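You operate a simulated robot arm through the tools that you are given. There is no shell and no other tool.

The job below is to be done with a simulated robot arm. You get a single attempt, and the scene is never put back.

## Task
With the folder locked off, wipe the smear off the top roller.
Fine: use the green pad, put it back and shut the guard. Set down upright: cleaning pad. What is to be rubbed or washed off counts as gone when no trace of it is left.

The check looks at the end state, three seconds after you hand in, the way a careful person would. Anything else that was tipped, shoved, dropped, spilled or broken makes it a failure.

## Robot
A 6-joint arm with a two-finger parallel gripper, fixed in place. Base frame: the origin is at the foot of the arm, x ahead of it, y to its left, z up. Lengths are in mm, angles in degrees, forces in N, time in s.
With the tool pointing down near the work surface it reaches from about 240 to 680 mm from the base axis. Its first joint turns from -166.0 to 166.0 degrees. Payload 4.1 kg.
The tool frame sits at the grasp point between the pads (the TCP): z along the fingers, y along the line on which they close. The tips reach 23 mm beyond it. The gripper opens to 94 mm. The fingers are 38 mm wide and 10 mm thick; the gripper's body (54 by 96 mm) begins 39 mm behind the TCP.
Orientation is that of the tool frame in the base frame, as a unit quaternion [x, y, z, w]. With the fingers straight down and closing along the base's y, the tool's x points along the base's -x, its y along +y and its z along -z.

## Interface
- The arm moves only by the tool nudge_tool. Its argument "targets" is a list of rows, each a list of 7 numbers: the gripper command, from -1 (shut) to 1 (fully open), values between in proportion, then the shift along the tool's x, y, z in mm, then the turn, a rotation vector about the tool's x, y, z in degrees. In form: [[grip, dx, dy, dz, ax, ay, az], ...]. A call has 1 to 20 rows; each row is the pose to reach, as a shift and turn from the pose commanded when the call began, along the tool's axes at that moment. Each row takes 0.2 s and may step no farther than 50 mm and 8.6 degrees from the row before; otherwise, or with a gripper value out of range, the whole call is refused. A pose out of reach is approached as far as the arm can. The call stops where the force on the tool passes 90 N (or 10 N more than at its start, if that is more) or the arm is blocked; 0.2 s more then pass. Each finger travels about 45 mm/s and halts on what it meets, pressing with about 31 N; the grip force reading is that of the motor and also rises with nothing between the fingers. The clock runs only during rows and for 0.2 s after the last one: add rows that repeat a pose to give the fingers time. The reply holds the time, the measured pose of the TCP, the force on the tool along the base axes, the opening and the grip force, in the units named above and with some noise, with the torque about the TCP (base axes, N m) and any sound that the robot's microphone picked up.
- Cameras (640 x 400 px; columns grow to the right, rows downward): "scene" is fixed at [399.2, -499.9, 1692]; the picture's right is [0.99, 0.14, 0.00], its down [0.05, -0.36, -0.93] and it looks along [-0.13, 0.92, -0.37] (base axes); focal length 326 px, centre (320, 200). "wrist" rides on the gripper at [86, 16, -74] in the tool frame; the picture's right is [-0.18, 0.98, 0.00], its down [-0.58, -0.11, -0.81] and it looks along [-0.79, -0.15, 0.59] (tool axes); focal length 243 px, centre (320, 200). There is no depth. A picture from a camera that has moved, and an enlarged one, comes with that camera's place and axes in the base frame and with its lens.
- grab_frame(camera): a new picture of that camera. No time passes.
- slide_trunk(by): slides the trunk up (or, below 0, down) by that many mm; the arm rides with it, the base frame stays. It gives what a move gives, with no picture.
- inspect(camera, box): a new picture of the part [left, top, right, bottom] of that camera's present view, enlarged. No time passes.
- close_job(): hands the job in; it is judged then, once.

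Places have to be worked out from the pictures, the camera data and where the tool is seen. Open the gripper and draw the arm clear of the work before you hand the job in, unless the task says otherwise.

The tools are called after "Call:" as name(argument=value, ...) on one line, values as JSON. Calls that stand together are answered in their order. nudge_tool: Moves the arm, as the interface text tells. Its arguments: {"type":"object","properties":{"targets":{"type":"array"}},"required":["targets"]} The other tools are called the same way: slide_trunk (by) slides the trunk up or down; grab_frame (camera) takes a picture; inspect (camera, box) takes an enlarged picture of a part of a camera's view; close_job () hands the job in.

At the start:

```text
t: 0.0
position: [242.8, 173.1, 1465.5]
ee_rot: [0.0, 1.0, 0.0, 0.0]
force: [-0.4, 0.3, 0.1]
torque: [-0.02, -0.01, 0.0]
grip_width: 94.1
finger_force: 0.1
trunk travel left (down, up): [-590.0, 0.0]
```

scene: 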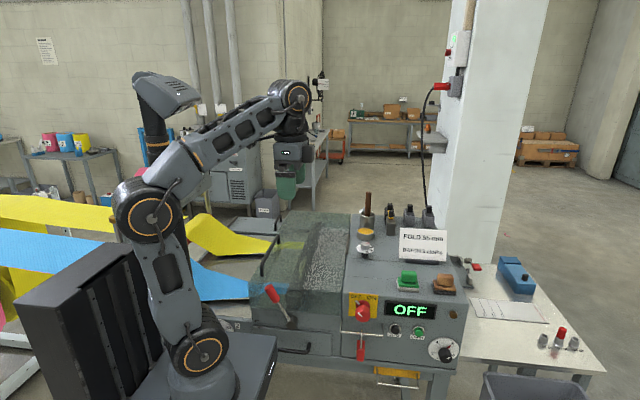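
wrist: 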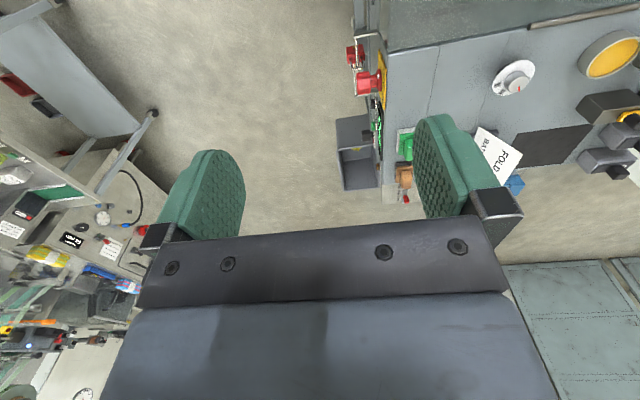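

The scene shows a folder machine with a transparent guard, a display reading OFF, a red switch with a lever/padlock below it, and a green pad on top. I'll enlarge several parts to understand the controls before moving.

Call:
inspect(camera="scene", box=[240, 180, 480, 380])

Call:
inspect(camera="scene", box=[330, 280, 480, 380])

Call:
inspect(camera="scene", box=[340, 180, 490, 300])

Call:
inspect(camera="scene", box=[240, 200, 380, 360])

Call:
inspect(camera="scene", box=[440, 240, 620, 400])

```text
2.00 times, centred on (360, 280) of scene
camera zoom: at [399.2, -499.9, 1692.0], right [0.99, 0.14, 0.0], down [0.05, -0.36, -0.93], along [-0.13, 0.92, -0.37], focal length 653 px, centre (240, 40)
```

zoom: 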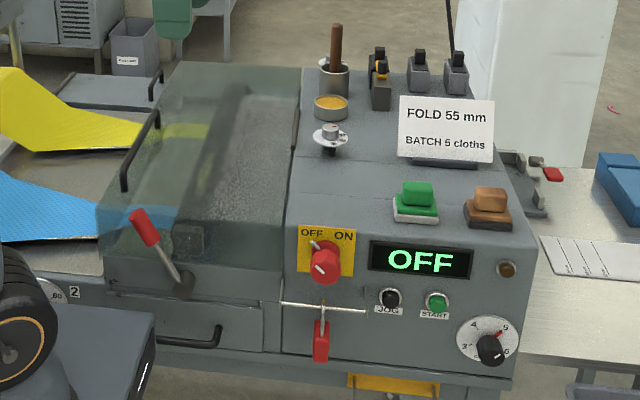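

```text
4.00 times, centred on (405, 330) of scene
camera zoom: at [399.2, -499.9, 1692.0], right [0.99, 0.14, 0.0], down [0.05, -0.36, -0.93], along [-0.13, 0.92, -0.37], focal length 1305 px, centre (-20, -320)
```

zoom: 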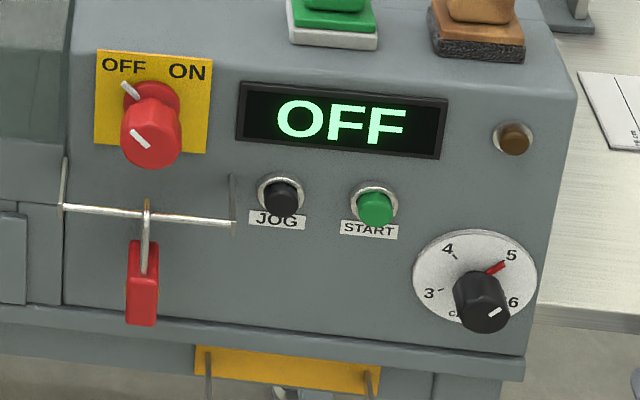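

```text
3.33 times, centred on (415, 240) of scene
camera zoom: at [399.2, -499.9, 1692.0], right [0.99, 0.14, 0.0], down [0.05, -0.36, -0.93], along [-0.13, 0.92, -0.37], focal length 1088 px, centre (3, 67)
```

zoom: 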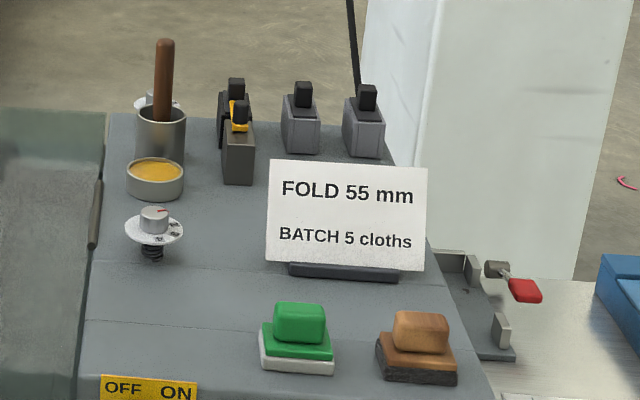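

```text
2.50 times, centred on (310, 280) of scene
camera zoom: at [399.2, -499.9, 1692.0], right [0.99, 0.14, 0.0], down [0.05, -0.36, -0.93], along [-0.13, 0.92, -0.37], focal length 816 px, centre (345, 0)
```

zoom: 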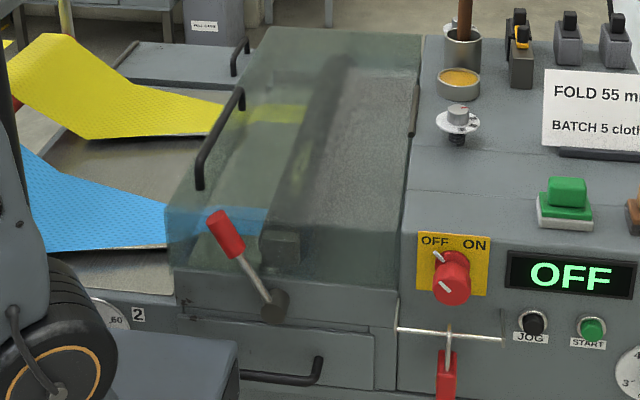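

```text
2.50 times, centred on (530, 320) of scene
camera zoom: at [399.2, -499.9, 1692.0], right [0.99, 0.14, 0.0], down [0.05, -0.36, -0.93], along [-0.13, 0.92, -0.37], focal length 816 px, centre (-205, -100)
```

zoom: 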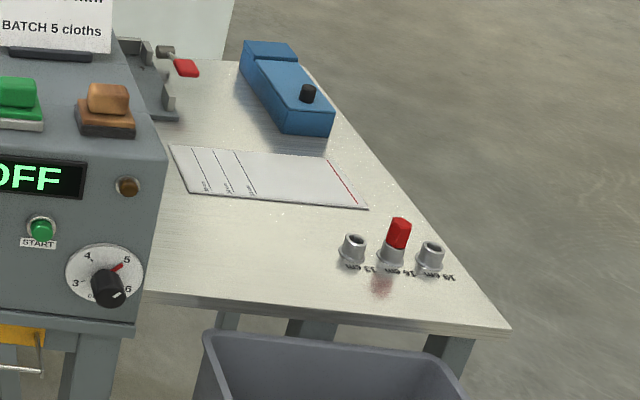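

The knob triangulates to roughly (415, 238, 1073) and the green pad to about (540, 315, 1122). I'll yaw the wrist in place, well above everything, so its camera looks over the machine.

Call:
nudge_tool(targets=[[1, 0, 0, 0, 0, 0, -8], [1, 0, 0, 0, 0, 0, -16], [1, 0, 0, 0, 0, 0, -24], [1, 0, 0, 0, 0, 0, -32], [1, 0, 0, 0, 0, 0, -40], [1, 0, 0, 0, 0, 0, -40]])

Call:
grab_frame(camera="wrist")

```text
t: 1.4
position: [242.0, 172.5, 1464.8]
ee_rot: [-0.343, 0.939, 0.0, 0.0]
force: [-0.9, -0.7, 1.0]
torque: [-0.01, -0.01, -0.02]
grip_width: 93.8
finger_force: 0.1
trunk travel left (down, up): [-590.0, 0.0]
```

```text
taken
camera wrist: at [165.5, 128.9, 1540.0], right [-0.49, 0.87, 0.0], down [0.51, 0.29, 0.81], along [0.7, 0.4, -0.59], focal length 243 px, centre (320, 200)
```

wrist: 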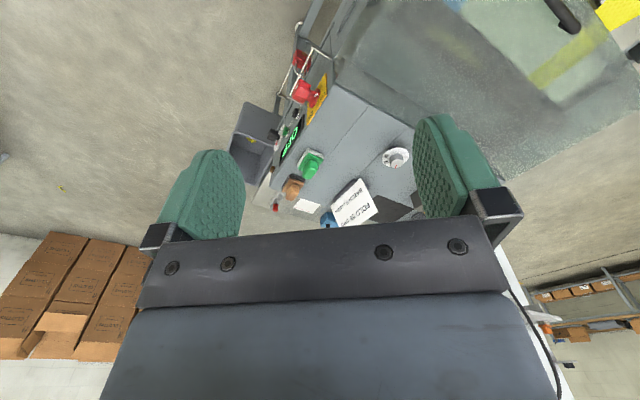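

The guard is visible top right and the switch with the red padlock beneath it at the left. I'll move to the front side and yaw the camera to face the panel from the front.

Call:
nudge_tool(targets=[[1, 4.7, -32.3, 26.9, 0, 0, -7.5], [1, 9.4, -64.6, 53.8, 0, 0, -15], [1, 14.0, -96.9, 80.6, 0, 0, -22.5], [1, 18.7, -129.2, 107.5, 0, 0, -30], [1, 23.4, -161.4, 134.4, 0, 0, -37.5], [1, 28.1, -193.7, 161.3, 0, 0, -45], [1, 32.7, -226, 188.1, 0, 0, -52.5], [1, 37.4, -258.3, 215, 0, 0, -60], [1, 37.4, -258.3, 215, 0, 0, -60]])

Call:
grab_frame(camera="wrist")

Call:
grab_frame(camera="scene")

```text
t: 3.4
position: [379.6, -48.6, 1252.2]
ee_rot: [0.767, -0.642, 0.0, 0.0]
force: [0.3, -0.2, 0.7]
torque: [-0.01, 0.0, 0.04]
grip_width: 93.9
finger_force: 0.1
trunk travel left (down, up): [-590.0, 0.0]
```

```text
taken
camera wrist: at [377.9, -137.3, 1326.8], right [-1.0, 0.01, 0.0], down [0.01, 0.59, 0.81], along [0.01, 0.81, -0.59], focal length 243 px, centre (320, 200)
```

wrist: 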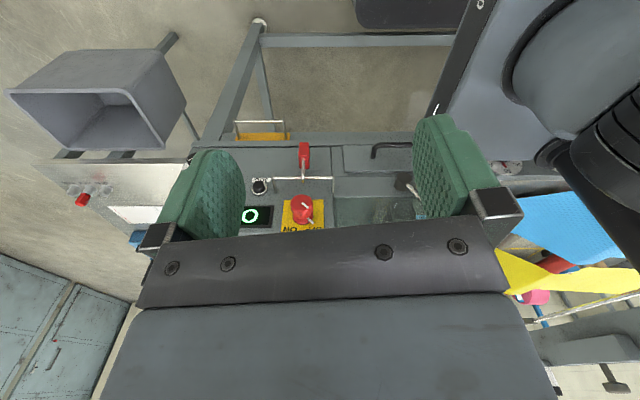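

```text
taken
```

scene: 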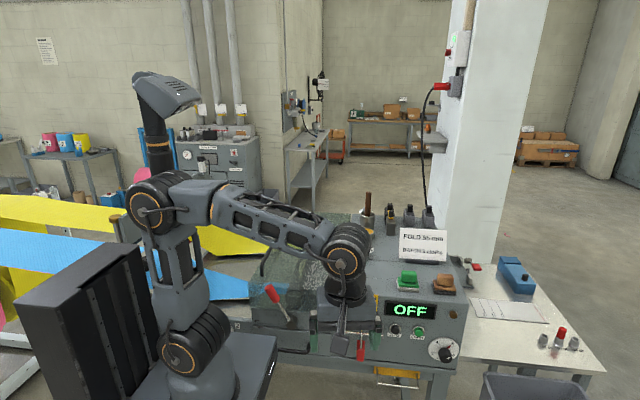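

Call:
inspect(camera="wrist", box=[220, 120, 460, 260])

Call:
inspect(camera="wrist", box=[260, 130, 350, 240])

```text
2.67 times, centred on (340, 190) of wrist
camera zoom: at [377.9, -137.3, 1326.8], right [-1.0, 0.01, 0.0], down [0.01, 0.59, 0.81], along [0.01, 0.81, -0.59], focal length 647 px, centre (267, 227)
```

zoom: 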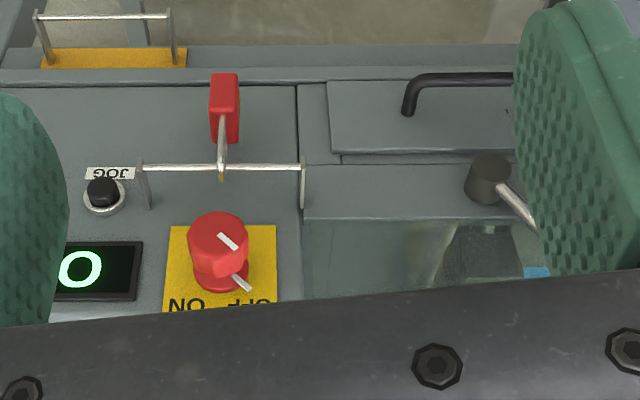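

```text
3.64 times, centred on (305, 185) of wrist
camera zoom: at [377.9, -137.3, 1326.8], right [-1.0, 0.01, 0.0], down [0.01, 0.59, 0.81], along [0.01, 0.81, -0.59], focal length 882 px, centre (374, 254)
```

zoom: 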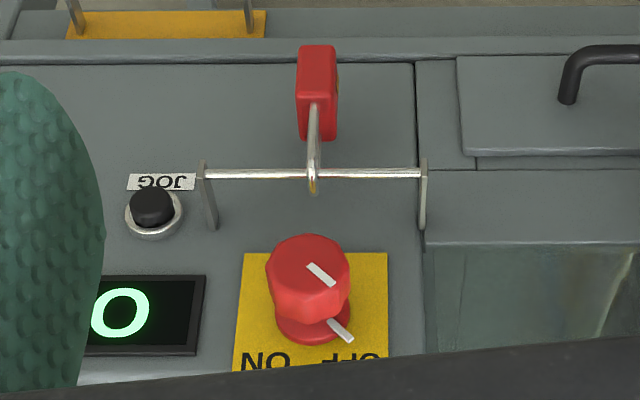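

The switch pointer is at OFF and a red padlock hangs by its shackle on a horizontal rail below it. I'll get closer and tilt the tool forward to see the switch, padlock and lever from the front.

Call:
nudge_tool(targets=[[1, -21, -8.9, 25.5, 0, 0, 2.55], [1, -42, -17.7, 51, 0, 0, 5.1], [1, -63, -26.6, 76.5, 0, 0, 7.65], [1, -84.1, -35.4, 102, 0, 0, 10.2], [1, -84.1, -35.4, 102, 0, 0, 10.2]])

Call:
nudge_tool(targets=[[1, 0, 0, 0, 0, -7.2, 0], [1, 0, 0, 0, 0, -14.4, 0], [1, 0, 0, 0, 0, -21.6, 0], [1, 0, 0, 0, 0, -28.8, 0], [1, 0, 0, 0, 0, -36, 0], [1, 0, 0, 0, 0, -36, 0]])

Call:
grab_frame(camera="wrist")

Call:
inspect(camera="wrist", box=[220, 60, 400, 220])

```text
t: 4.6
position: [397.9, 37.8, 1147.8]
ee_rot: [-0.705, 0.709, 0.0, 0.0]
force: [0.0, -0.8, 0.3]
torque: [-0.02, 0.0, 0.01]
grip_width: 94.2
finger_force: 0.1
trunk travel left (down, up): [-590.0, 0.0]
```

```text
t: 6.0
position: [399.4, 38.8, 1148.7]
ee_rot: [-0.671, 0.674, 0.218, 0.219]
force: [-0.2, -0.1, -0.5]
torque: [0.01, 0.0, -0.02]
grip_width: 94.0
finger_force: 0.1
trunk travel left (down, up): [-590.0, 0.0]
```

```text
taken
camera wrist: at [382.5, -74.7, 1157.7], right [-0.98, 0.15, 0.11], down [0.11, -0.01, 0.99], along [0.15, 0.99, -0.01], focal length 243 px, centre (320, 200)
```

wrist: 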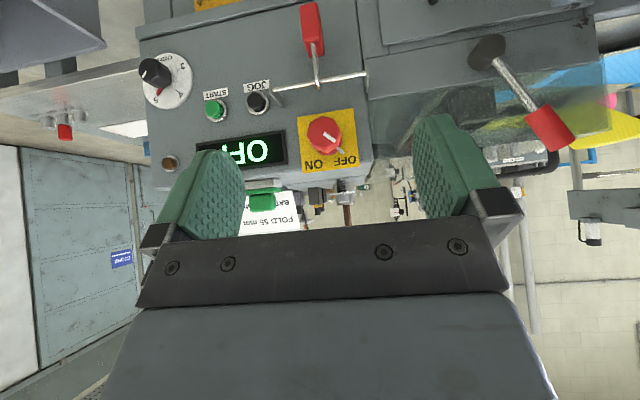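

```text
2.50 times, centred on (310, 140) of wrist
camera zoom: at [382.5, -74.7, 1157.7], right [-0.98, 0.15, 0.11], down [0.11, -0.01, 0.99], along [0.15, 0.99, -0.01], focal length 606 px, centre (345, 350)
```

zoom: 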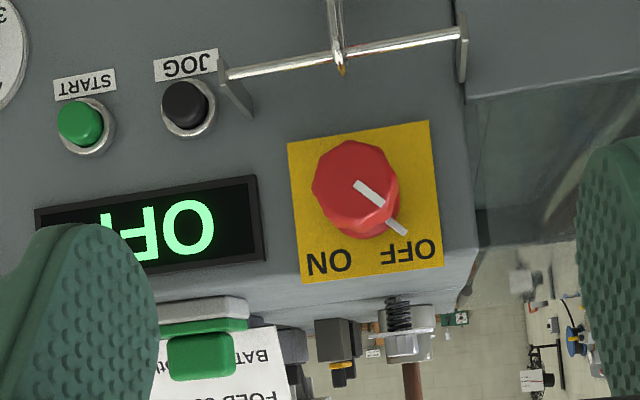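

The isolator pointer clearly sits at OFF. Next I'll zoom on the padlock, the rail, and the red-handled lever.

Call:
inspect(camera="wrist", box=[260, 0, 380, 110])

Call:
inspect(camera="wrist", box=[360, 0, 640, 190])

Call:
inspect(camera="scene", box=[340, 280, 400, 380])

```text
3.64 times, centred on (320, 55) of wrist
camera zoom: at [382.5, -74.7, 1157.7], right [-0.98, 0.15, 0.11], down [0.11, -0.01, 0.99], along [0.15, 0.99, -0.01], focal length 882 px, centre (320, 727)
```

zoom: 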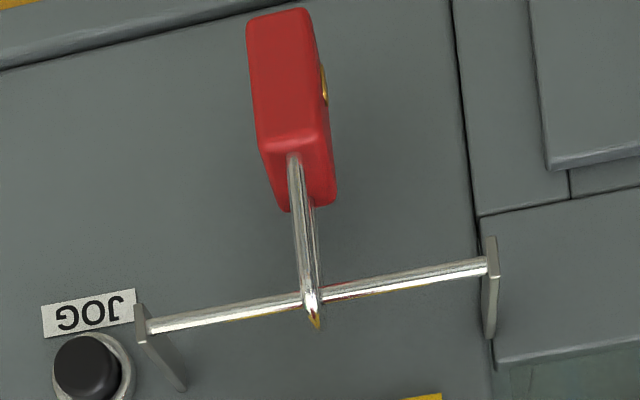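

```text
2.11 times, centred on (500, 95) of wrist
camera zoom: at [382.5, -74.7, 1157.7], right [-0.98, 0.15, 0.11], down [0.11, -0.01, 0.99], along [0.15, 0.99, -0.01], focal length 511 px, centre (-59, 421)
```

zoom: 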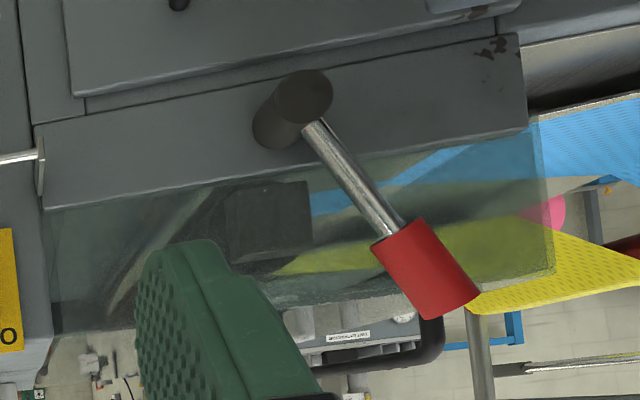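

```text
4.00 times, centred on (370, 330) of scene
camera zoom: at [399.2, -499.9, 1692.0], right [0.99, 0.14, 0.0], down [0.05, -0.36, -0.93], along [-0.13, 0.92, -0.37], focal length 1305 px, centre (120, -320)
```

zoom: 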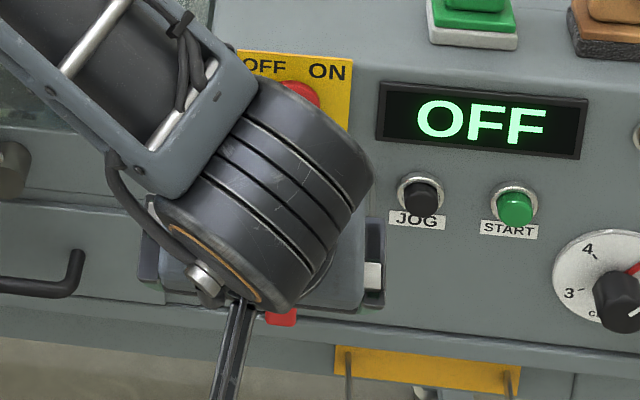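

The shackle loops over the rail and the switch has a small tongue at OFF. I'll go closer to see whether the tongue is a lock hasp and whether the shackle is open.

Call:
nudge_tool(targets=[[1, -30, -5, 21.6, 0, 0, 0], [1, -60, -10, 43.2, 0, 0, 0], [1, -89, -15, 64.7, 0, 0, 0], [1, -89, -15, 64.7, 0, 0, 0]])

Call:
grab_frame(camera="wrist")

Call:
inspect(camera="wrist", box=[260, 0, 420, 160])

```text
t: 7.0
position: [416.1, 149.9, 1149.0]
ee_rot: [-0.671, 0.673, 0.218, 0.219]
force: [1.1, -0.3, 0.3]
torque: [0.05, 0.0, 0.03]
grip_width: 94.0
finger_force: 0.1
trunk travel left (down, up): [-590.0, 0.0]
```

```text
taken
camera wrist: at [398.0, 35.9, 1159.0], right [-0.98, 0.15, 0.11], down [0.11, 0.0, 0.99], along [0.15, 0.99, -0.01], focal length 243 px, centre (320, 200)
```

wrist: 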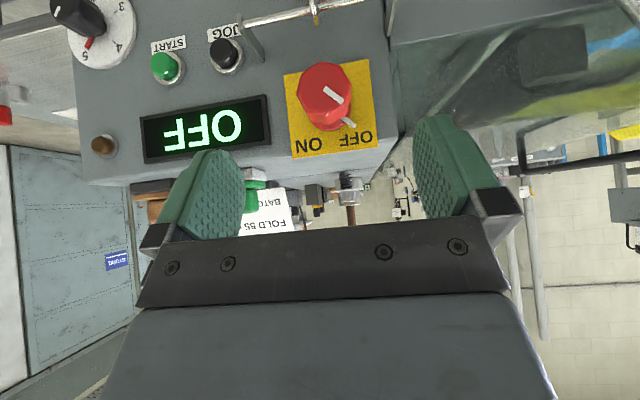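

```text
2.50 times, centred on (340, 80) of wrist
camera zoom: at [398.0, 35.9, 1159.0], right [-0.98, 0.15, 0.11], down [0.11, 0.0, 0.99], along [0.15, 0.99, -0.01], focal length 606 px, centre (270, 500)
```

zoom: 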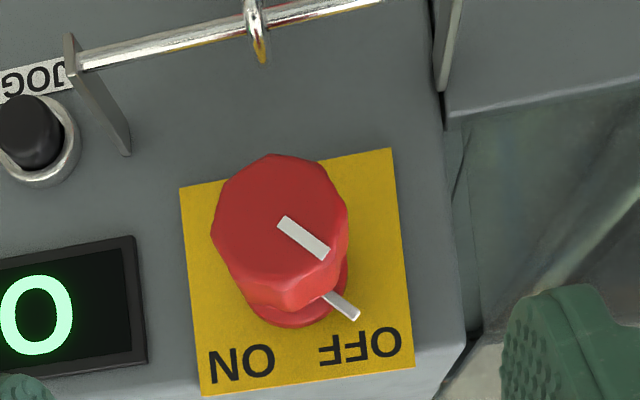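

The tongue looks like a flat pointer at the knob's base. I'll drop lower to view the padlock and rail closely.

Call:
nudge_tool(targets=[[1, 41, 0, 25, 0, 0, 0], [1, 82, 0, 50, 0, 0, 0], [1, 114, 0, 55, 0, 0, 0], [1, 114, 0, 55, 0, 0, 0]])

Call:
grab_frame(camera="wrist")

Call:
inspect(camera="wrist", box=[260, 40, 420, 200])

```text
t: 8.0
position: [413.6, 89.6, 1038.1]
ee_rot: [-0.671, 0.674, 0.218, 0.219]
force: [0.2, 0.0, -0.3]
torque: [-0.03, 0.03, -0.01]
grip_width: 93.7
finger_force: 0.1
trunk travel left (down, up): [-590.0, 0.0]
```

```text
taken
camera wrist: at [397.0, -25.6, 1048.3], right [-0.98, 0.15, 0.11], down [0.11, 0.0, 0.99], along [0.15, 0.99, -0.01], focal length 243 px, centre (320, 200)
```

wrist: 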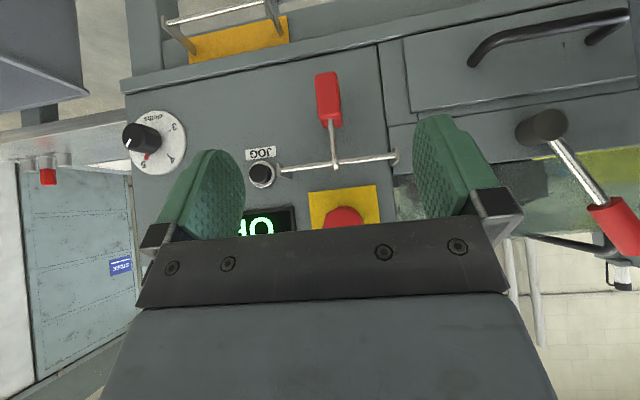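

```text
2.50 times, centred on (340, 120) of wrist
camera zoom: at [397.0, -25.6, 1048.3], right [-0.98, 0.15, 0.11], down [0.11, 0.0, 0.99], along [0.15, 0.99, -0.01], focal length 606 px, centre (270, 400)
```

zoom: 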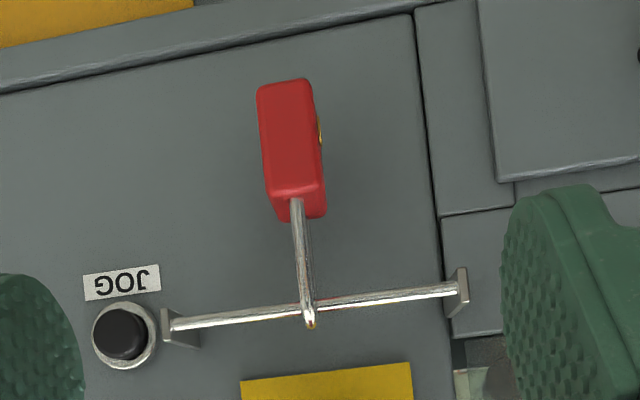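

I want to see the padlock's shackle from the side to know whether it is open. I'll swing the camera to the left, looking obliquely at it.

Call:
nudge_tool(targets=[[1, -4, 12.3, 11, 4.7, 0, 6.48], [1, -8, 24.6, 22, 9.4, 0, 12.96], [1, -11.9, 37, 33.1, 14.1, 0, 19.4], [1, -15.8, 49.3, 44.2, 18.8, 0, 25.9], [1, -19.8, 61.6, 55.2, 23.5, 0, 32.4], [1, -19.8, 61.6, 55.2, 23.5, 0, 32.4]])

Call:
grab_frame(camera="wrist")

Call:
grab_frame(camera="scene")

```text
t: 9.4
position: [374.7, 143.1, 1002.2]
ee_rot: [-0.4, 0.863, 0.13, 0.279]
force: [-0.6, 0.5, -0.6]
torque: [-0.04, 0.01, -0.02]
grip_width: 93.8
finger_force: 0.0
out of reach, approached as far as the arm can: row 5, 6
trunk travel left (down, up): [-590.0, 0.0]
```

```text
taken
camera wrist: at [288.4, 67.2, 1011.6], right [-0.65, 0.75, 0.11], down [0.08, -0.07, 0.99], along [0.75, 0.66, -0.01], focal length 243 px, centre (320, 200)
```

wrist: 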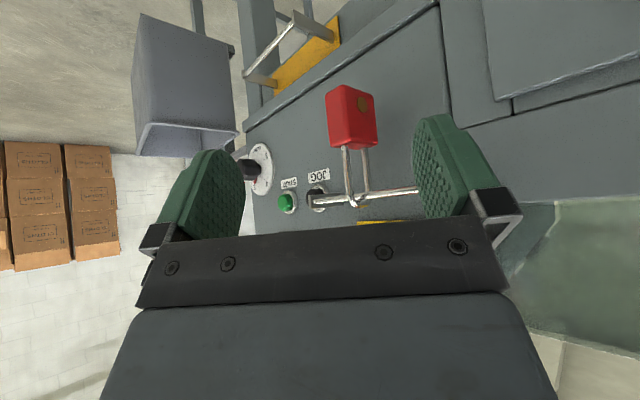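

```text
taken
```

scene: 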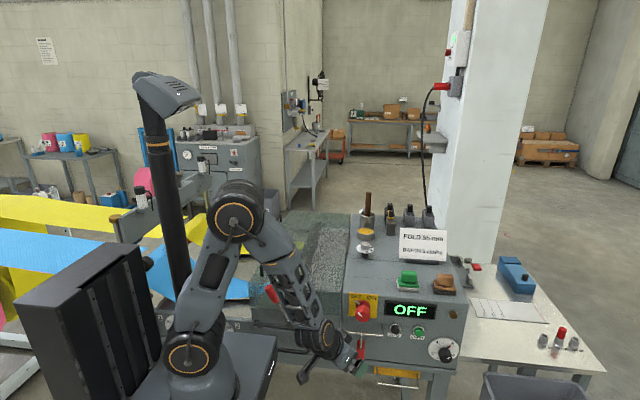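

Call:
inspect(camera="wrist", box=[290, 70, 430, 220])

Call:
inspect(camera="wrist", box=[220, 0, 360, 110])

Call:
inspect(camera="scene", box=[240, 190, 400, 310])

Call:
inspect(camera="scene", box=[340, 340, 460, 400])

```text
2.67 times, centred on (360, 145) of wrist
camera zoom: at [288.4, 67.2, 1011.6], right [-0.65, 0.75, 0.11], down [0.08, -0.07, 0.99], along [0.75, 0.66, -0.01], focal length 647 px, centre (213, 347)
```

zoom: 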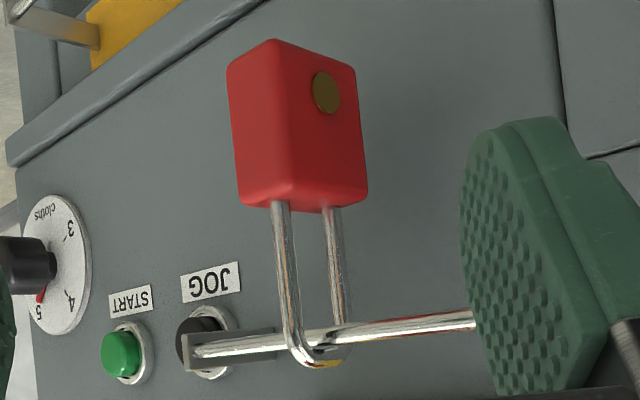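

```text
3.64 times, centred on (290, 55) of wrist
camera zoom: at [288.4, 67.2, 1011.6], right [-0.65, 0.75, 0.11], down [0.08, -0.07, 0.99], along [0.75, 0.66, -0.01], focal length 882 px, centre (429, 727)
```

zoom: 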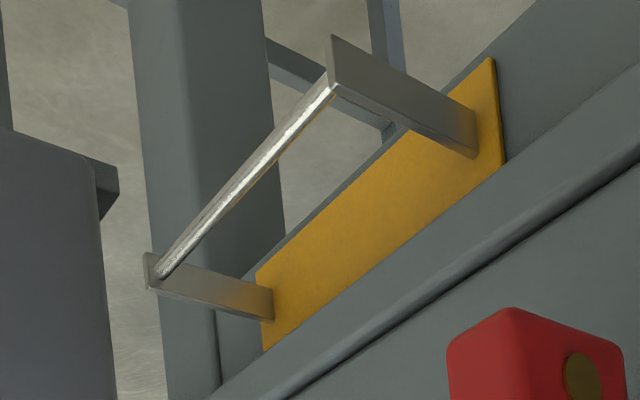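

```text
3.33 times, centred on (320, 250) of scene
camera zoom: at [399.2, -499.9, 1692.0], right [0.99, 0.14, 0.0], down [0.05, -0.36, -0.93], along [-0.13, 0.92, -0.37], focal length 1088 px, centre (320, 33)
```

zoom: 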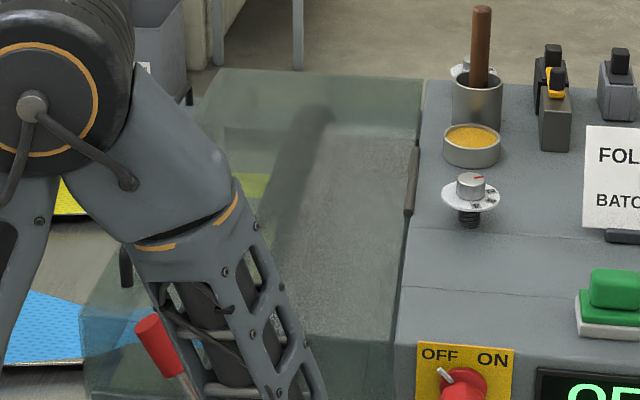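

```text
5.33 times, centred on (400, 370) of scene
camera zoom: at [399.2, -499.9, 1692.0], right [0.99, 0.14, 0.0], down [0.05, -0.36, -0.93], along [-0.13, 0.92, -0.37], focal length 1740 px, centre (-107, -707)
```

zoom: 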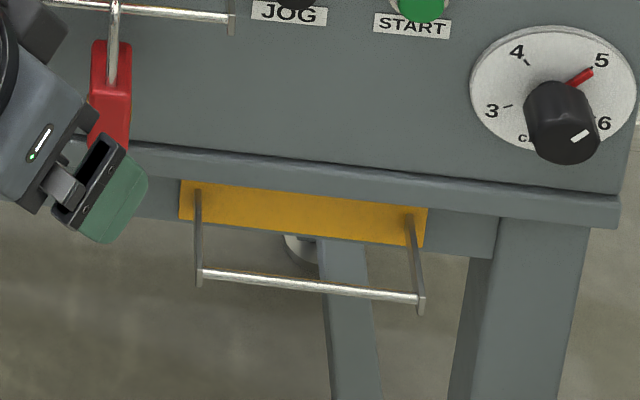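

The padlock's shackle is closed around the rail just below the switch, and there's an empty yellow-backed rail lower down. I'll check the pillar equipment and other details in the scene before deciding what "locked off" entails.

Call:
inspect(camera="scene", box=[410, 20, 490, 120])

Call:
inspect(camera="scene", box=[340, 180, 460, 260])

Call:
inspect(camera="scene", box=[180, 100, 340, 220])

Call:
inspect(camera="scene", box=[380, 250, 480, 330])

```text
4.00 times, centred on (450, 70) of scene
camera zoom: at [399.2, -499.9, 1692.0], right [0.99, 0.14, 0.0], down [0.05, -0.36, -0.93], along [-0.13, 0.92, -0.37], focal length 1305 px, centre (-200, 720)
```

zoom: 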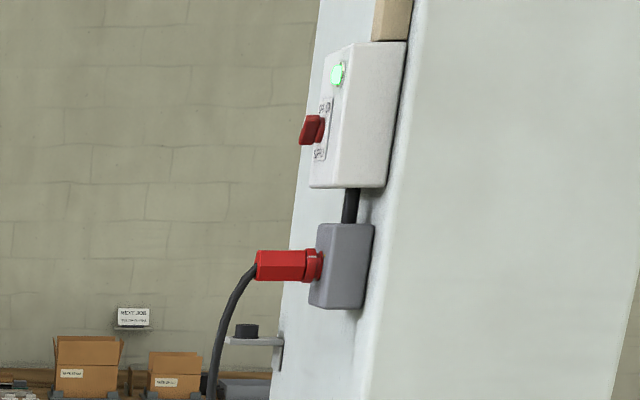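

```text
5.00 times, centred on (400, 220) of scene
camera zoom: at [399.2, -499.9, 1692.0], right [0.99, 0.14, 0.0], down [0.05, -0.36, -0.93], along [-0.13, 0.92, -0.37], focal length 1632 px, centre (-80, 100)
```

zoom: 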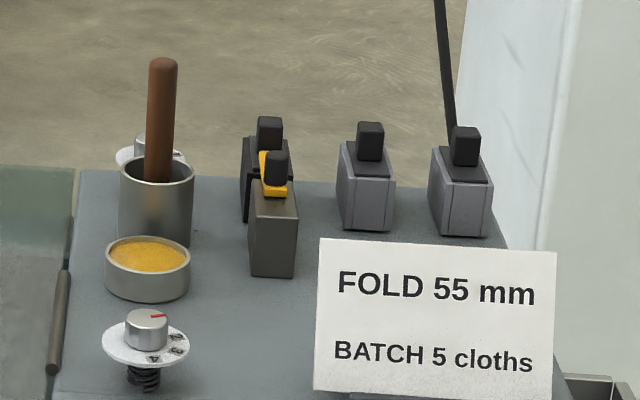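

```text
3.33 times, centred on (260, 160) of scene
camera zoom: at [399.2, -499.9, 1692.0], right [0.99, 0.14, 0.0], down [0.05, -0.36, -0.93], along [-0.13, 0.92, -0.37], focal length 1088 px, centre (520, 333)
```

zoom: 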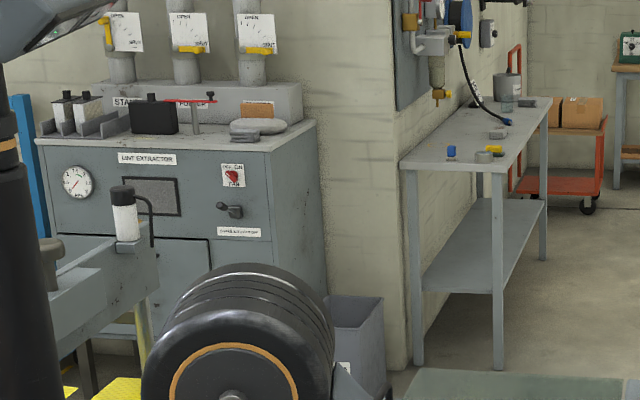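

```text
5.00 times, centred on (430, 290) of scene
camera zoom: at [399.2, -499.9, 1692.0], right [0.99, 0.14, 0.0], down [0.05, -0.36, -0.93], along [-0.13, 0.92, -0.37], focal length 1632 px, centre (-230, -250)
```

zoom: 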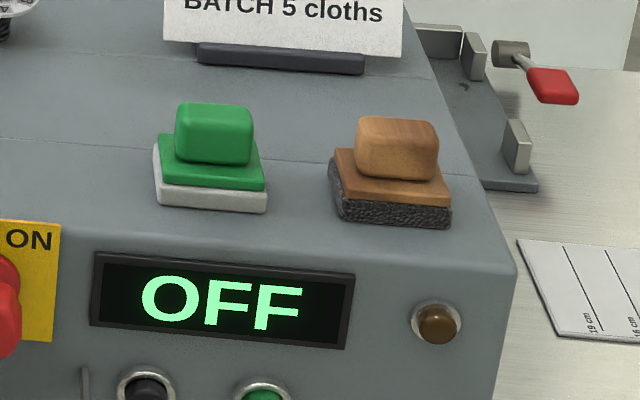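

The pillar supply is a separate matter; the folder's own isolator reads OFF. I'll enlarge the yellow-backed rail to see whether it carries any label.

Call:
inspect(camera="scene", box=[365, 360, 429, 400])

Call:
inspect(camera="wrist", box=[230, 0, 294, 40])

Call:
inspect(camera="wrist", box=[320, 80, 384, 220])

```text
10.00 times, centred on (397, 380) of scene
camera zoom: at [399.2, -499.9, 1692.0], right [0.99, 0.14, 0.0], down [0.05, -0.36, -0.93], along [-0.13, 0.92, -0.37], focal length 3263 px, centre (-450, -1600)
```

zoom: 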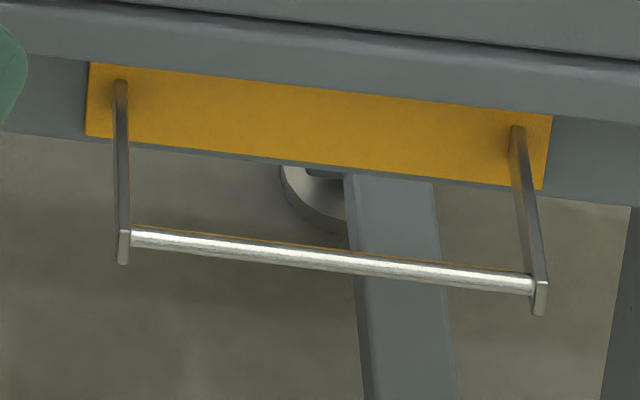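

```text
10.00 times, centred on (262, 20) of wrist
camera zoom: at [288.4, 67.2, 1011.6], right [-0.65, 0.75, 0.11], down [0.08, -0.07, 0.99], along [0.75, 0.66, -0.01], focal length 2426 px, centre (900, 2000)
```

zoom: 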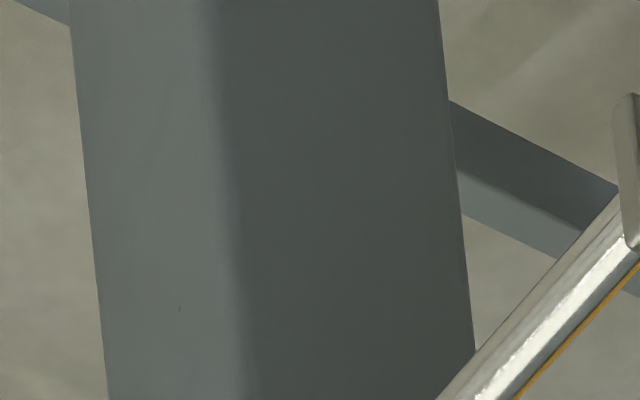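

```text
2.86 times, centred on (352, 150) of wrist
camera zoom: at [288.4, 67.2, 1011.6], right [-0.65, 0.75, 0.11], down [0.08, -0.07, 0.99], along [0.75, 0.66, -0.01], focal length 693 px, centre (229, 343)
```

zoom: 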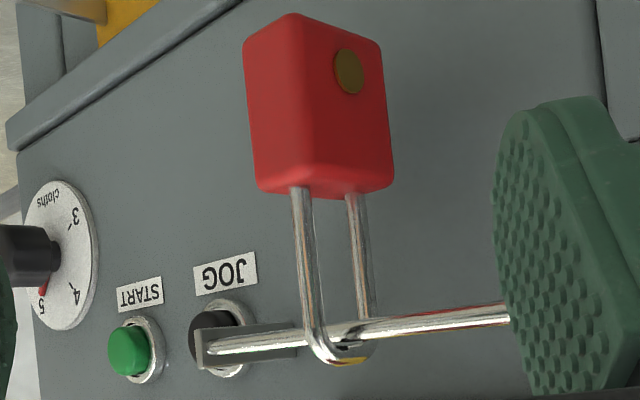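

No label anywhere. The switch is at OFF and the padlock is closed on the bar at the isolator. I'll back the tool away and up, levelling it out, to then view the guard and rollers from above.

Call:
nudge_tool(targets=[[1, -7.1, -1.6, -45.9, 0, 6, 0], [1, -14.1, -3.1, -91.8, 0, 12, 0], [1, -21.2, -4.7, -137.7, 0, 18, 0], [1, -28.3, -6.2, -183.6, 0, 24, 0], [1, -35.3, -7.8, -229.5, 0, 30, 0], [1, -42.4, -9.3, -275.4, 0, 36, 0], [1, -42.4, -9.3, -275.4, 0, 36, 0]])

Call:
grab_frame(camera="wrist")

```text
t: 11.0
position: [298.4, 39.9, 1250.1]
ee_rot: [-0.42, 0.907, -0.001, -0.001]
force: [0.3, -0.3, -0.2]
torque: [-0.01, -0.03, -0.01]
grip_width: 93.9
finger_force: 0.2
trunk travel left (down, up): [-590.0, 0.0]
```

```text
taken
camera wrist: at [230.2, -15.9, 1325.4], right [-0.63, 0.78, 0.0], down [0.46, 0.37, 0.81], along [0.63, 0.51, -0.59], focal length 243 px, centre (320, 200)
```

wrist: 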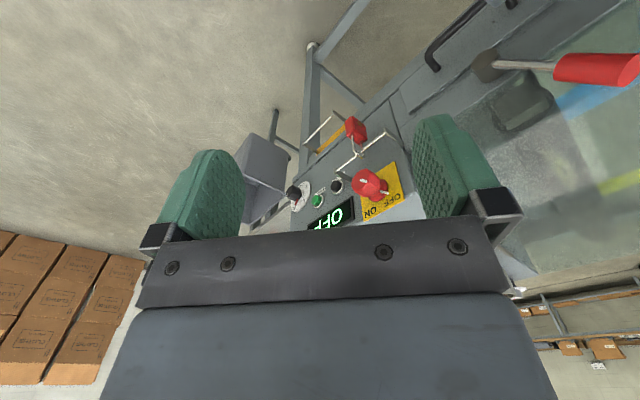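

Now I'll rise and yaw toward +y so the wrist camera looks down onto the guard and rollers.

Call:
nudge_tool(targets=[[1, 3.7, 9.5, -23.3, 0, 0, -7.5], [1, 7.4, 19, -46.7, 0, 0, -15], [1, 11.2, 28.5, -70, 0, 0, -22.5], [1, 14.9, 38, -93.3, 0, 0, -30], [1, 18.6, 47.6, -116.7, 0, 0, -37.5], [1, 22.3, 57.1, -140, 0, 0, -45], [1, 22.3, 57.1, -140, 0, 0, -45]])

Call:
grab_frame(camera="wrist")

Call:
inspect(camera="wrist", box=[240, 40, 420, 240])

```text
t: 12.6
position: [240.3, 59.9, 1391.1]
ee_rot: [0.736, -0.677, 0.0, 0.0]
force: [-0.5, -0.2, 0.5]
torque: [0.0, -0.03, 0.0]
grip_width: 93.8
finger_force: 0.1
trunk travel left (down, up): [-590.0, 0.0]
```

```text
taken
camera wrist: at [232.0, -28.7, 1465.3], right [-0.99, 0.1, 0.0], down [0.06, 0.59, 0.81], along [0.08, 0.8, -0.59], focal length 243 px, centre (320, 200)
```

wrist: 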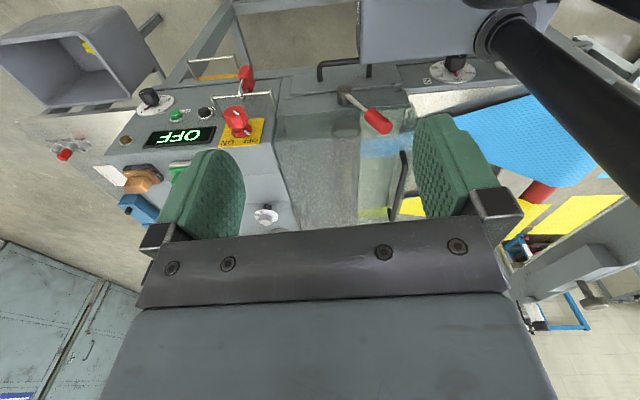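

```text
2.00 times, centred on (330, 140) of wrist
camera zoom: at [232.0, -28.7, 1465.3], right [-0.99, 0.1, 0.0], down [0.06, 0.59, 0.81], along [0.08, 0.8, -0.59], focal length 485 px, centre (300, 320)
```

zoom: 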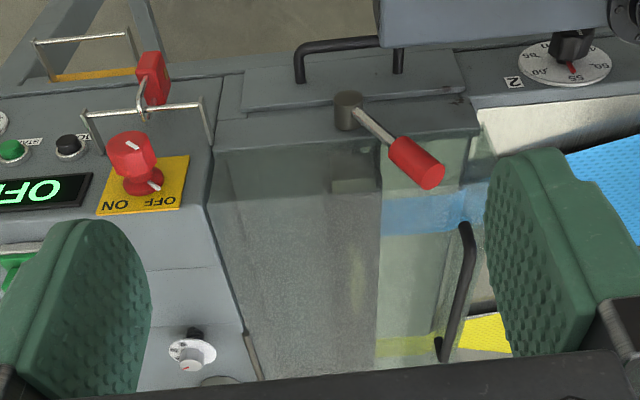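

The guard is a clear box with a black handle on its left (−x) side and a hinge on the console side. I'll move above it and look down through it at the rollers.

Call:
nudge_tool(targets=[[1, -39, -13.3, 9.4, 0, 0, 0], [1, -78, -26.6, 18.9, 0, 0, 0], [1, -117, -39.9, 28.3, 0, 0, 0], [1, -156, -53.1, 37.7, 0, 0, 0], [1, -195, -66.4, 47.1, 0, 0, 0], [1, -234, -79.7, 56.6, 0, 0, 0], [1, -273, -93, 66, 0, 0, 0], [1, -273, -93, 66, 0, 0, 0]])

Call:
grab_frame(camera="wrist")

Call:
inspect(camera="wrist", box=[240, 0, 420, 230])

Call:
grab_frame(camera="scene")

```text
t: 14.4
position: [311.4, 340.7, 1325.3]
ee_rot: [0.735, -0.678, -0.001, -0.001]
force: [0.2, -0.2, -0.2]
torque: [0.01, -0.03, -0.01]
grip_width: 93.9
finger_force: 0.1
trunk travel left (down, up): [-590.0, 0.0]
```

```text
taken
camera wrist: at [301.2, 252.4, 1399.7], right [-0.99, 0.1, 0.0], down [0.06, 0.59, 0.81], along [0.08, 0.8, -0.59], focal length 243 px, centre (320, 200)
```

wrist: 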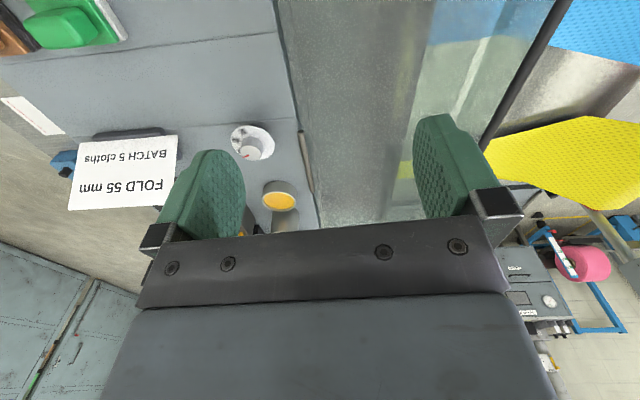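

```text
1.74 times, centred on (330, 115) of wrist
camera zoom: at [301.2, 252.4, 1399.7], right [-0.99, 0.1, 0.0], down [0.06, 0.59, 0.81], along [0.08, 0.8, -0.59], focal length 422 px, centre (303, 348)
```

zoom: 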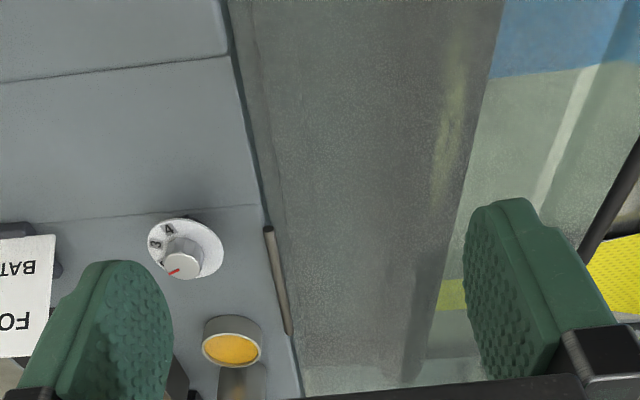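

```text
taken
```

scene: 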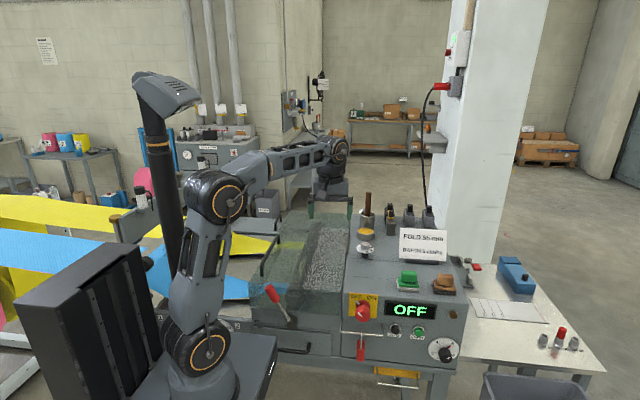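

Through the guard I can see a roller along y with a yellowish smear near (203, 440, 1063), and the guard handle near x≈108. I'll go to a view from the left to measure the handle and guard better.

Call:
nudge_tool(targets=[[1, 15.2, 37.6, -15, 0, 0, 0], [1, 30.4, 75.2, -30, 0, 0, 0], [1, 45.5, 112.7, -45, 0, 0, 0], [1, 60.7, 150.3, -60, 0, 0, 0], [1, 75.9, 187.9, -75, 0, 0, 0], [1, 75.9, 187.9, -75, 0, 0, 0]])

Call:
grab_frame(camera="wrist")

Call:
inspect(camera="wrist", box=[240, 0, 420, 230])

```text
t: 15.8
position: [129.7, 250.2, 1400.0]
ee_rot: [0.736, -0.677, 0.001, 0.0]
force: [-0.2, 0.0, -0.3]
torque: [0.03, -0.01, 0.01]
grip_width: 94.3
finger_force: 0.0
trunk travel left (down, up): [-590.0, 0.0]
```

```text
taken
camera wrist: at [120.3, 162.5, 1475.1], right [-0.99, 0.1, 0.0], down [0.06, 0.59, 0.81], along [0.08, 0.8, -0.59], focal length 243 px, centre (320, 200)
```

wrist: 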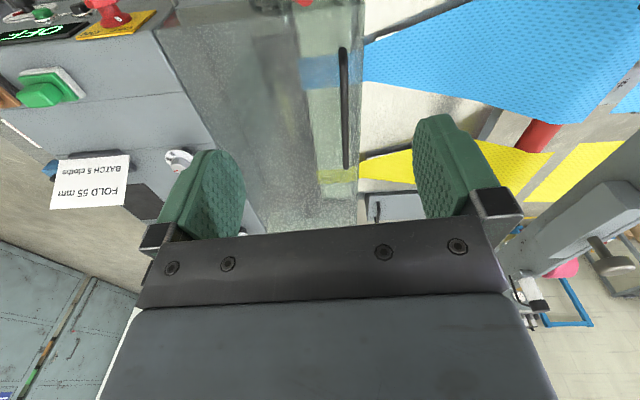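

```text
1.74 times, centred on (330, 115) of wrist
camera zoom: at [120.3, 162.5, 1475.1], right [-0.99, 0.1, 0.0], down [0.06, 0.59, 0.81], along [0.08, 0.8, -0.59], focal length 422 px, centre (303, 348)
```

zoom: 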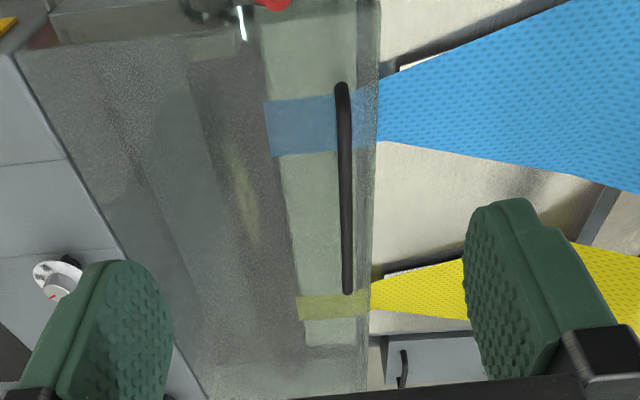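

The handle is a bar along y standing on the guard's top near its left edge, around x≈105, z≈1150, y≈300–510. I'll lower and tilt to get a grazing view of the handle's standoff from the guard.

Call:
nudge_tool(targets=[[1, 0, 0, 40, 0, 0, 0], [1, 0, 0, 80, 0, 0, 0], [1, 0, 0, 120, 0, -6, 0], [1, 0, 0, 150, 0, -12, 0], [1, 0, 0, 150, 0, -18, 0], [1, 0, 0, 150, 0, -24, 0], [1, 0, 0, 150, 0, -30, 0], [1, 0, 0, 150, 0, -30, 0]])

Call:
grab_frame(camera="wrist")

Call:
inspect(camera="wrist", box=[240, 0, 420, 230])

Call:
grab_frame(camera="scene")

```text
t: 17.6
position: [131.0, 248.3, 1248.8]
ee_rot: [0.71, -0.654, -0.191, -0.176]
force: [-0.1, -0.6, 0.2]
torque: [0.0, 0.0, 0.0]
grip_width: 94.1
finger_force: 0.1
trunk travel left (down, up): [-590.0, 0.0]
```

```text
taken
camera wrist: at [123.6, 135.5, 1269.7], right [-0.99, 0.08, 0.09], down [0.1, 0.11, 0.99], along [0.07, 0.99, -0.11], focal length 243 px, centre (320, 200)
```

wrist: 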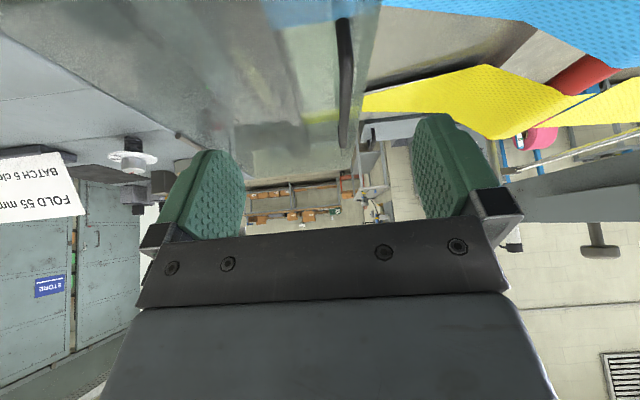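

```text
1.74 times, centred on (330, 115) of wrist
camera zoom: at [123.6, 135.5, 1269.7], right [-0.99, 0.08, 0.09], down [0.1, 0.11, 0.99], along [0.07, 0.99, -0.11], focal length 422 px, centre (303, 348)
```

zoom: 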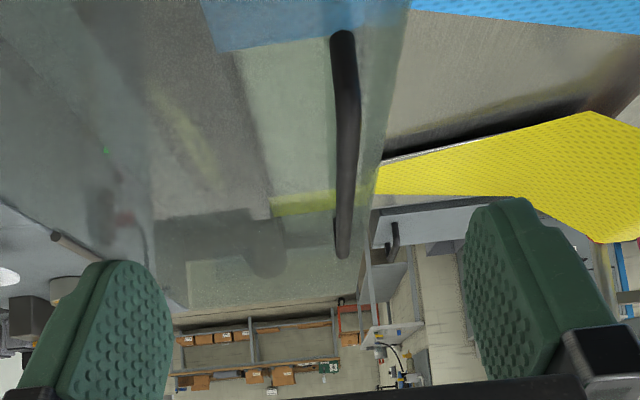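

```text
taken
```

scene: 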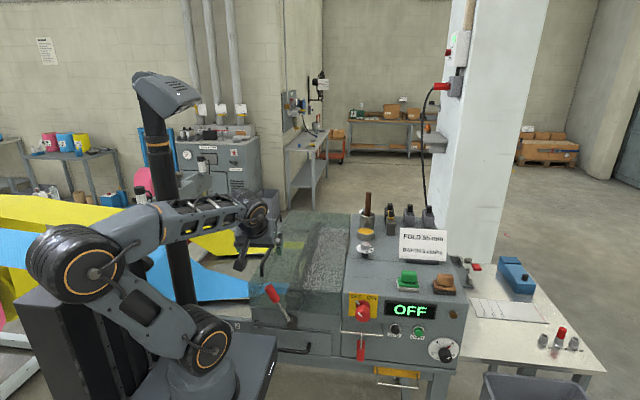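

The handle bar runs along y at x≈106, z≈1152 (y≈302–495) and stands about 35 mm above the guard's top at z≈1117. I'll level the tool and place it above the handle's middle.

Call:
nudge_tool(targets=[[1, -28.2, 2.5, 11.7, 0, 6, 0], [1, -56.4, 5.1, 23.5, 0, 12, 0], [0.6, -84.6, 7.6, 35.2, 0, 18, 0], [0.3, -112.8, 10.2, 47, 0, 24, 0], [0, -141, 12.7, 58.7, 0, 30, 0], [0, -141, 12.7, 58.7, 0, 30, 0]])

Call:
nudge_tool(targets=[[0, 0, 0, 0, 0, 0, 4.8], [0, 0, 0, 30, 0, 0, 4.8], [0, 0, 0, 50, 0, 0, 4.8], [0, 0, 0, 50, 0, 0, 4.8]])

Call:
grab_frame(camera="wrist")

Call:
grab_frame(camera="scene")

```text
t: 19.0
position: [104.3, 399.2, 1269.8]
ee_rot: [0.736, -0.677, 0.001, 0.001]
force: [-0.5, 1.0, 0.0]
torque: [0.03, 0.0, 0.02]
grip_width: 46.9
finger_force: 0.1
trunk travel left (down, up): [-590.0, 0.0]
```

```text
t: 20.0
position: [105.9, 398.4, 1219.8]
ee_rot: [-0.706, 0.708, -0.001, 0.001]
force: [1.5, -0.3, -0.5]
torque: [0.01, -0.02, 0.02]
grip_width: 46.9
finger_force: 0.1
trunk travel left (down, up): [-590.0, 0.0]
```

```text
taken
camera wrist: at [88.8, 311.9, 1294.2], right [-0.98, 0.19, 0.0], down [0.11, 0.58, 0.81], along [0.15, 0.79, -0.59], focal length 243 px, centre (320, 200)
```

wrist: 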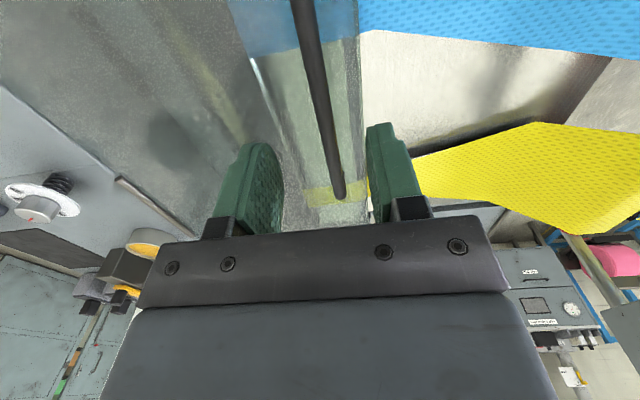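

```text
taken
```

scene: 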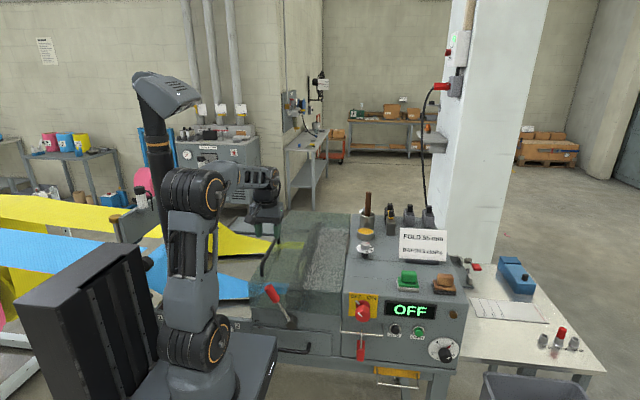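

The bar lies between the fingers along their centre. I'll descend so that the TCP sits about at the bar, then close gently and read the width.

Call:
nudge_tool(targets=[[0, 0, 1.4, 20, 0, 0, 0], [0, 0, 1.4, 40, 0, 0, 0], [0, 0, 1.4, 52, 0, 0, 0], [0, 0, 1.4, 62, 0, 0, 0], [0, 0, 1.4, 62, 0, 0, 0]])

Call:
grab_frame(camera="wrist")

Call:
inspect(camera="scene", box=[220, 200, 340, 300])

```text
t: 21.2
position: [105.0, 397.8, 1157.2]
ee_rot: [-0.707, 0.707, 0.0, 0.0]
force: [-1.1, 0.8, 0.3]
torque: [0.02, -0.01, 0.01]
grip_width: 46.7
finger_force: 0.1
trunk travel left (down, up): [-590.0, 0.0]
```

```text
taken
camera wrist: at [87.9, 311.0, 1232.0], right [-0.98, 0.18, 0.0], down [0.11, 0.58, 0.81], along [0.15, 0.79, -0.59], focal length 243 px, centre (320, 200)
```

wrist: 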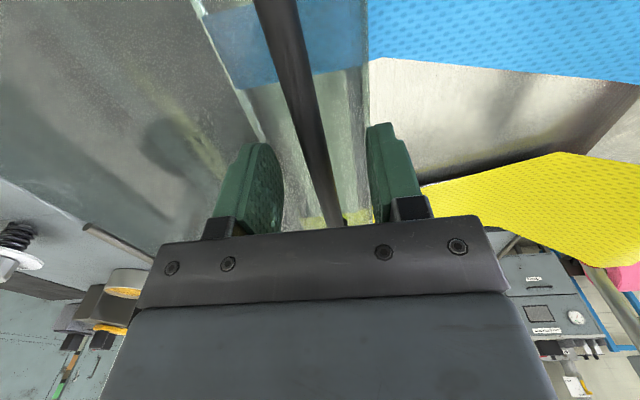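

```text
4.00 times, centred on (280, 250) of scene
camera zoom: at [399.2, -499.9, 1692.0], right [0.99, 0.14, 0.0], down [0.05, -0.36, -0.93], along [-0.13, 0.92, -0.37], focal length 1305 px, centre (480, 0)
```

zoom: 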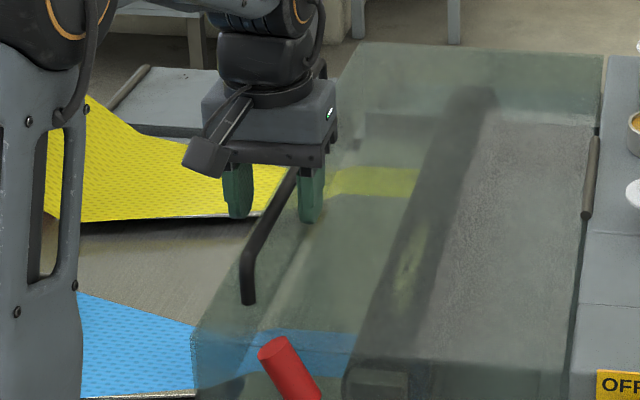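

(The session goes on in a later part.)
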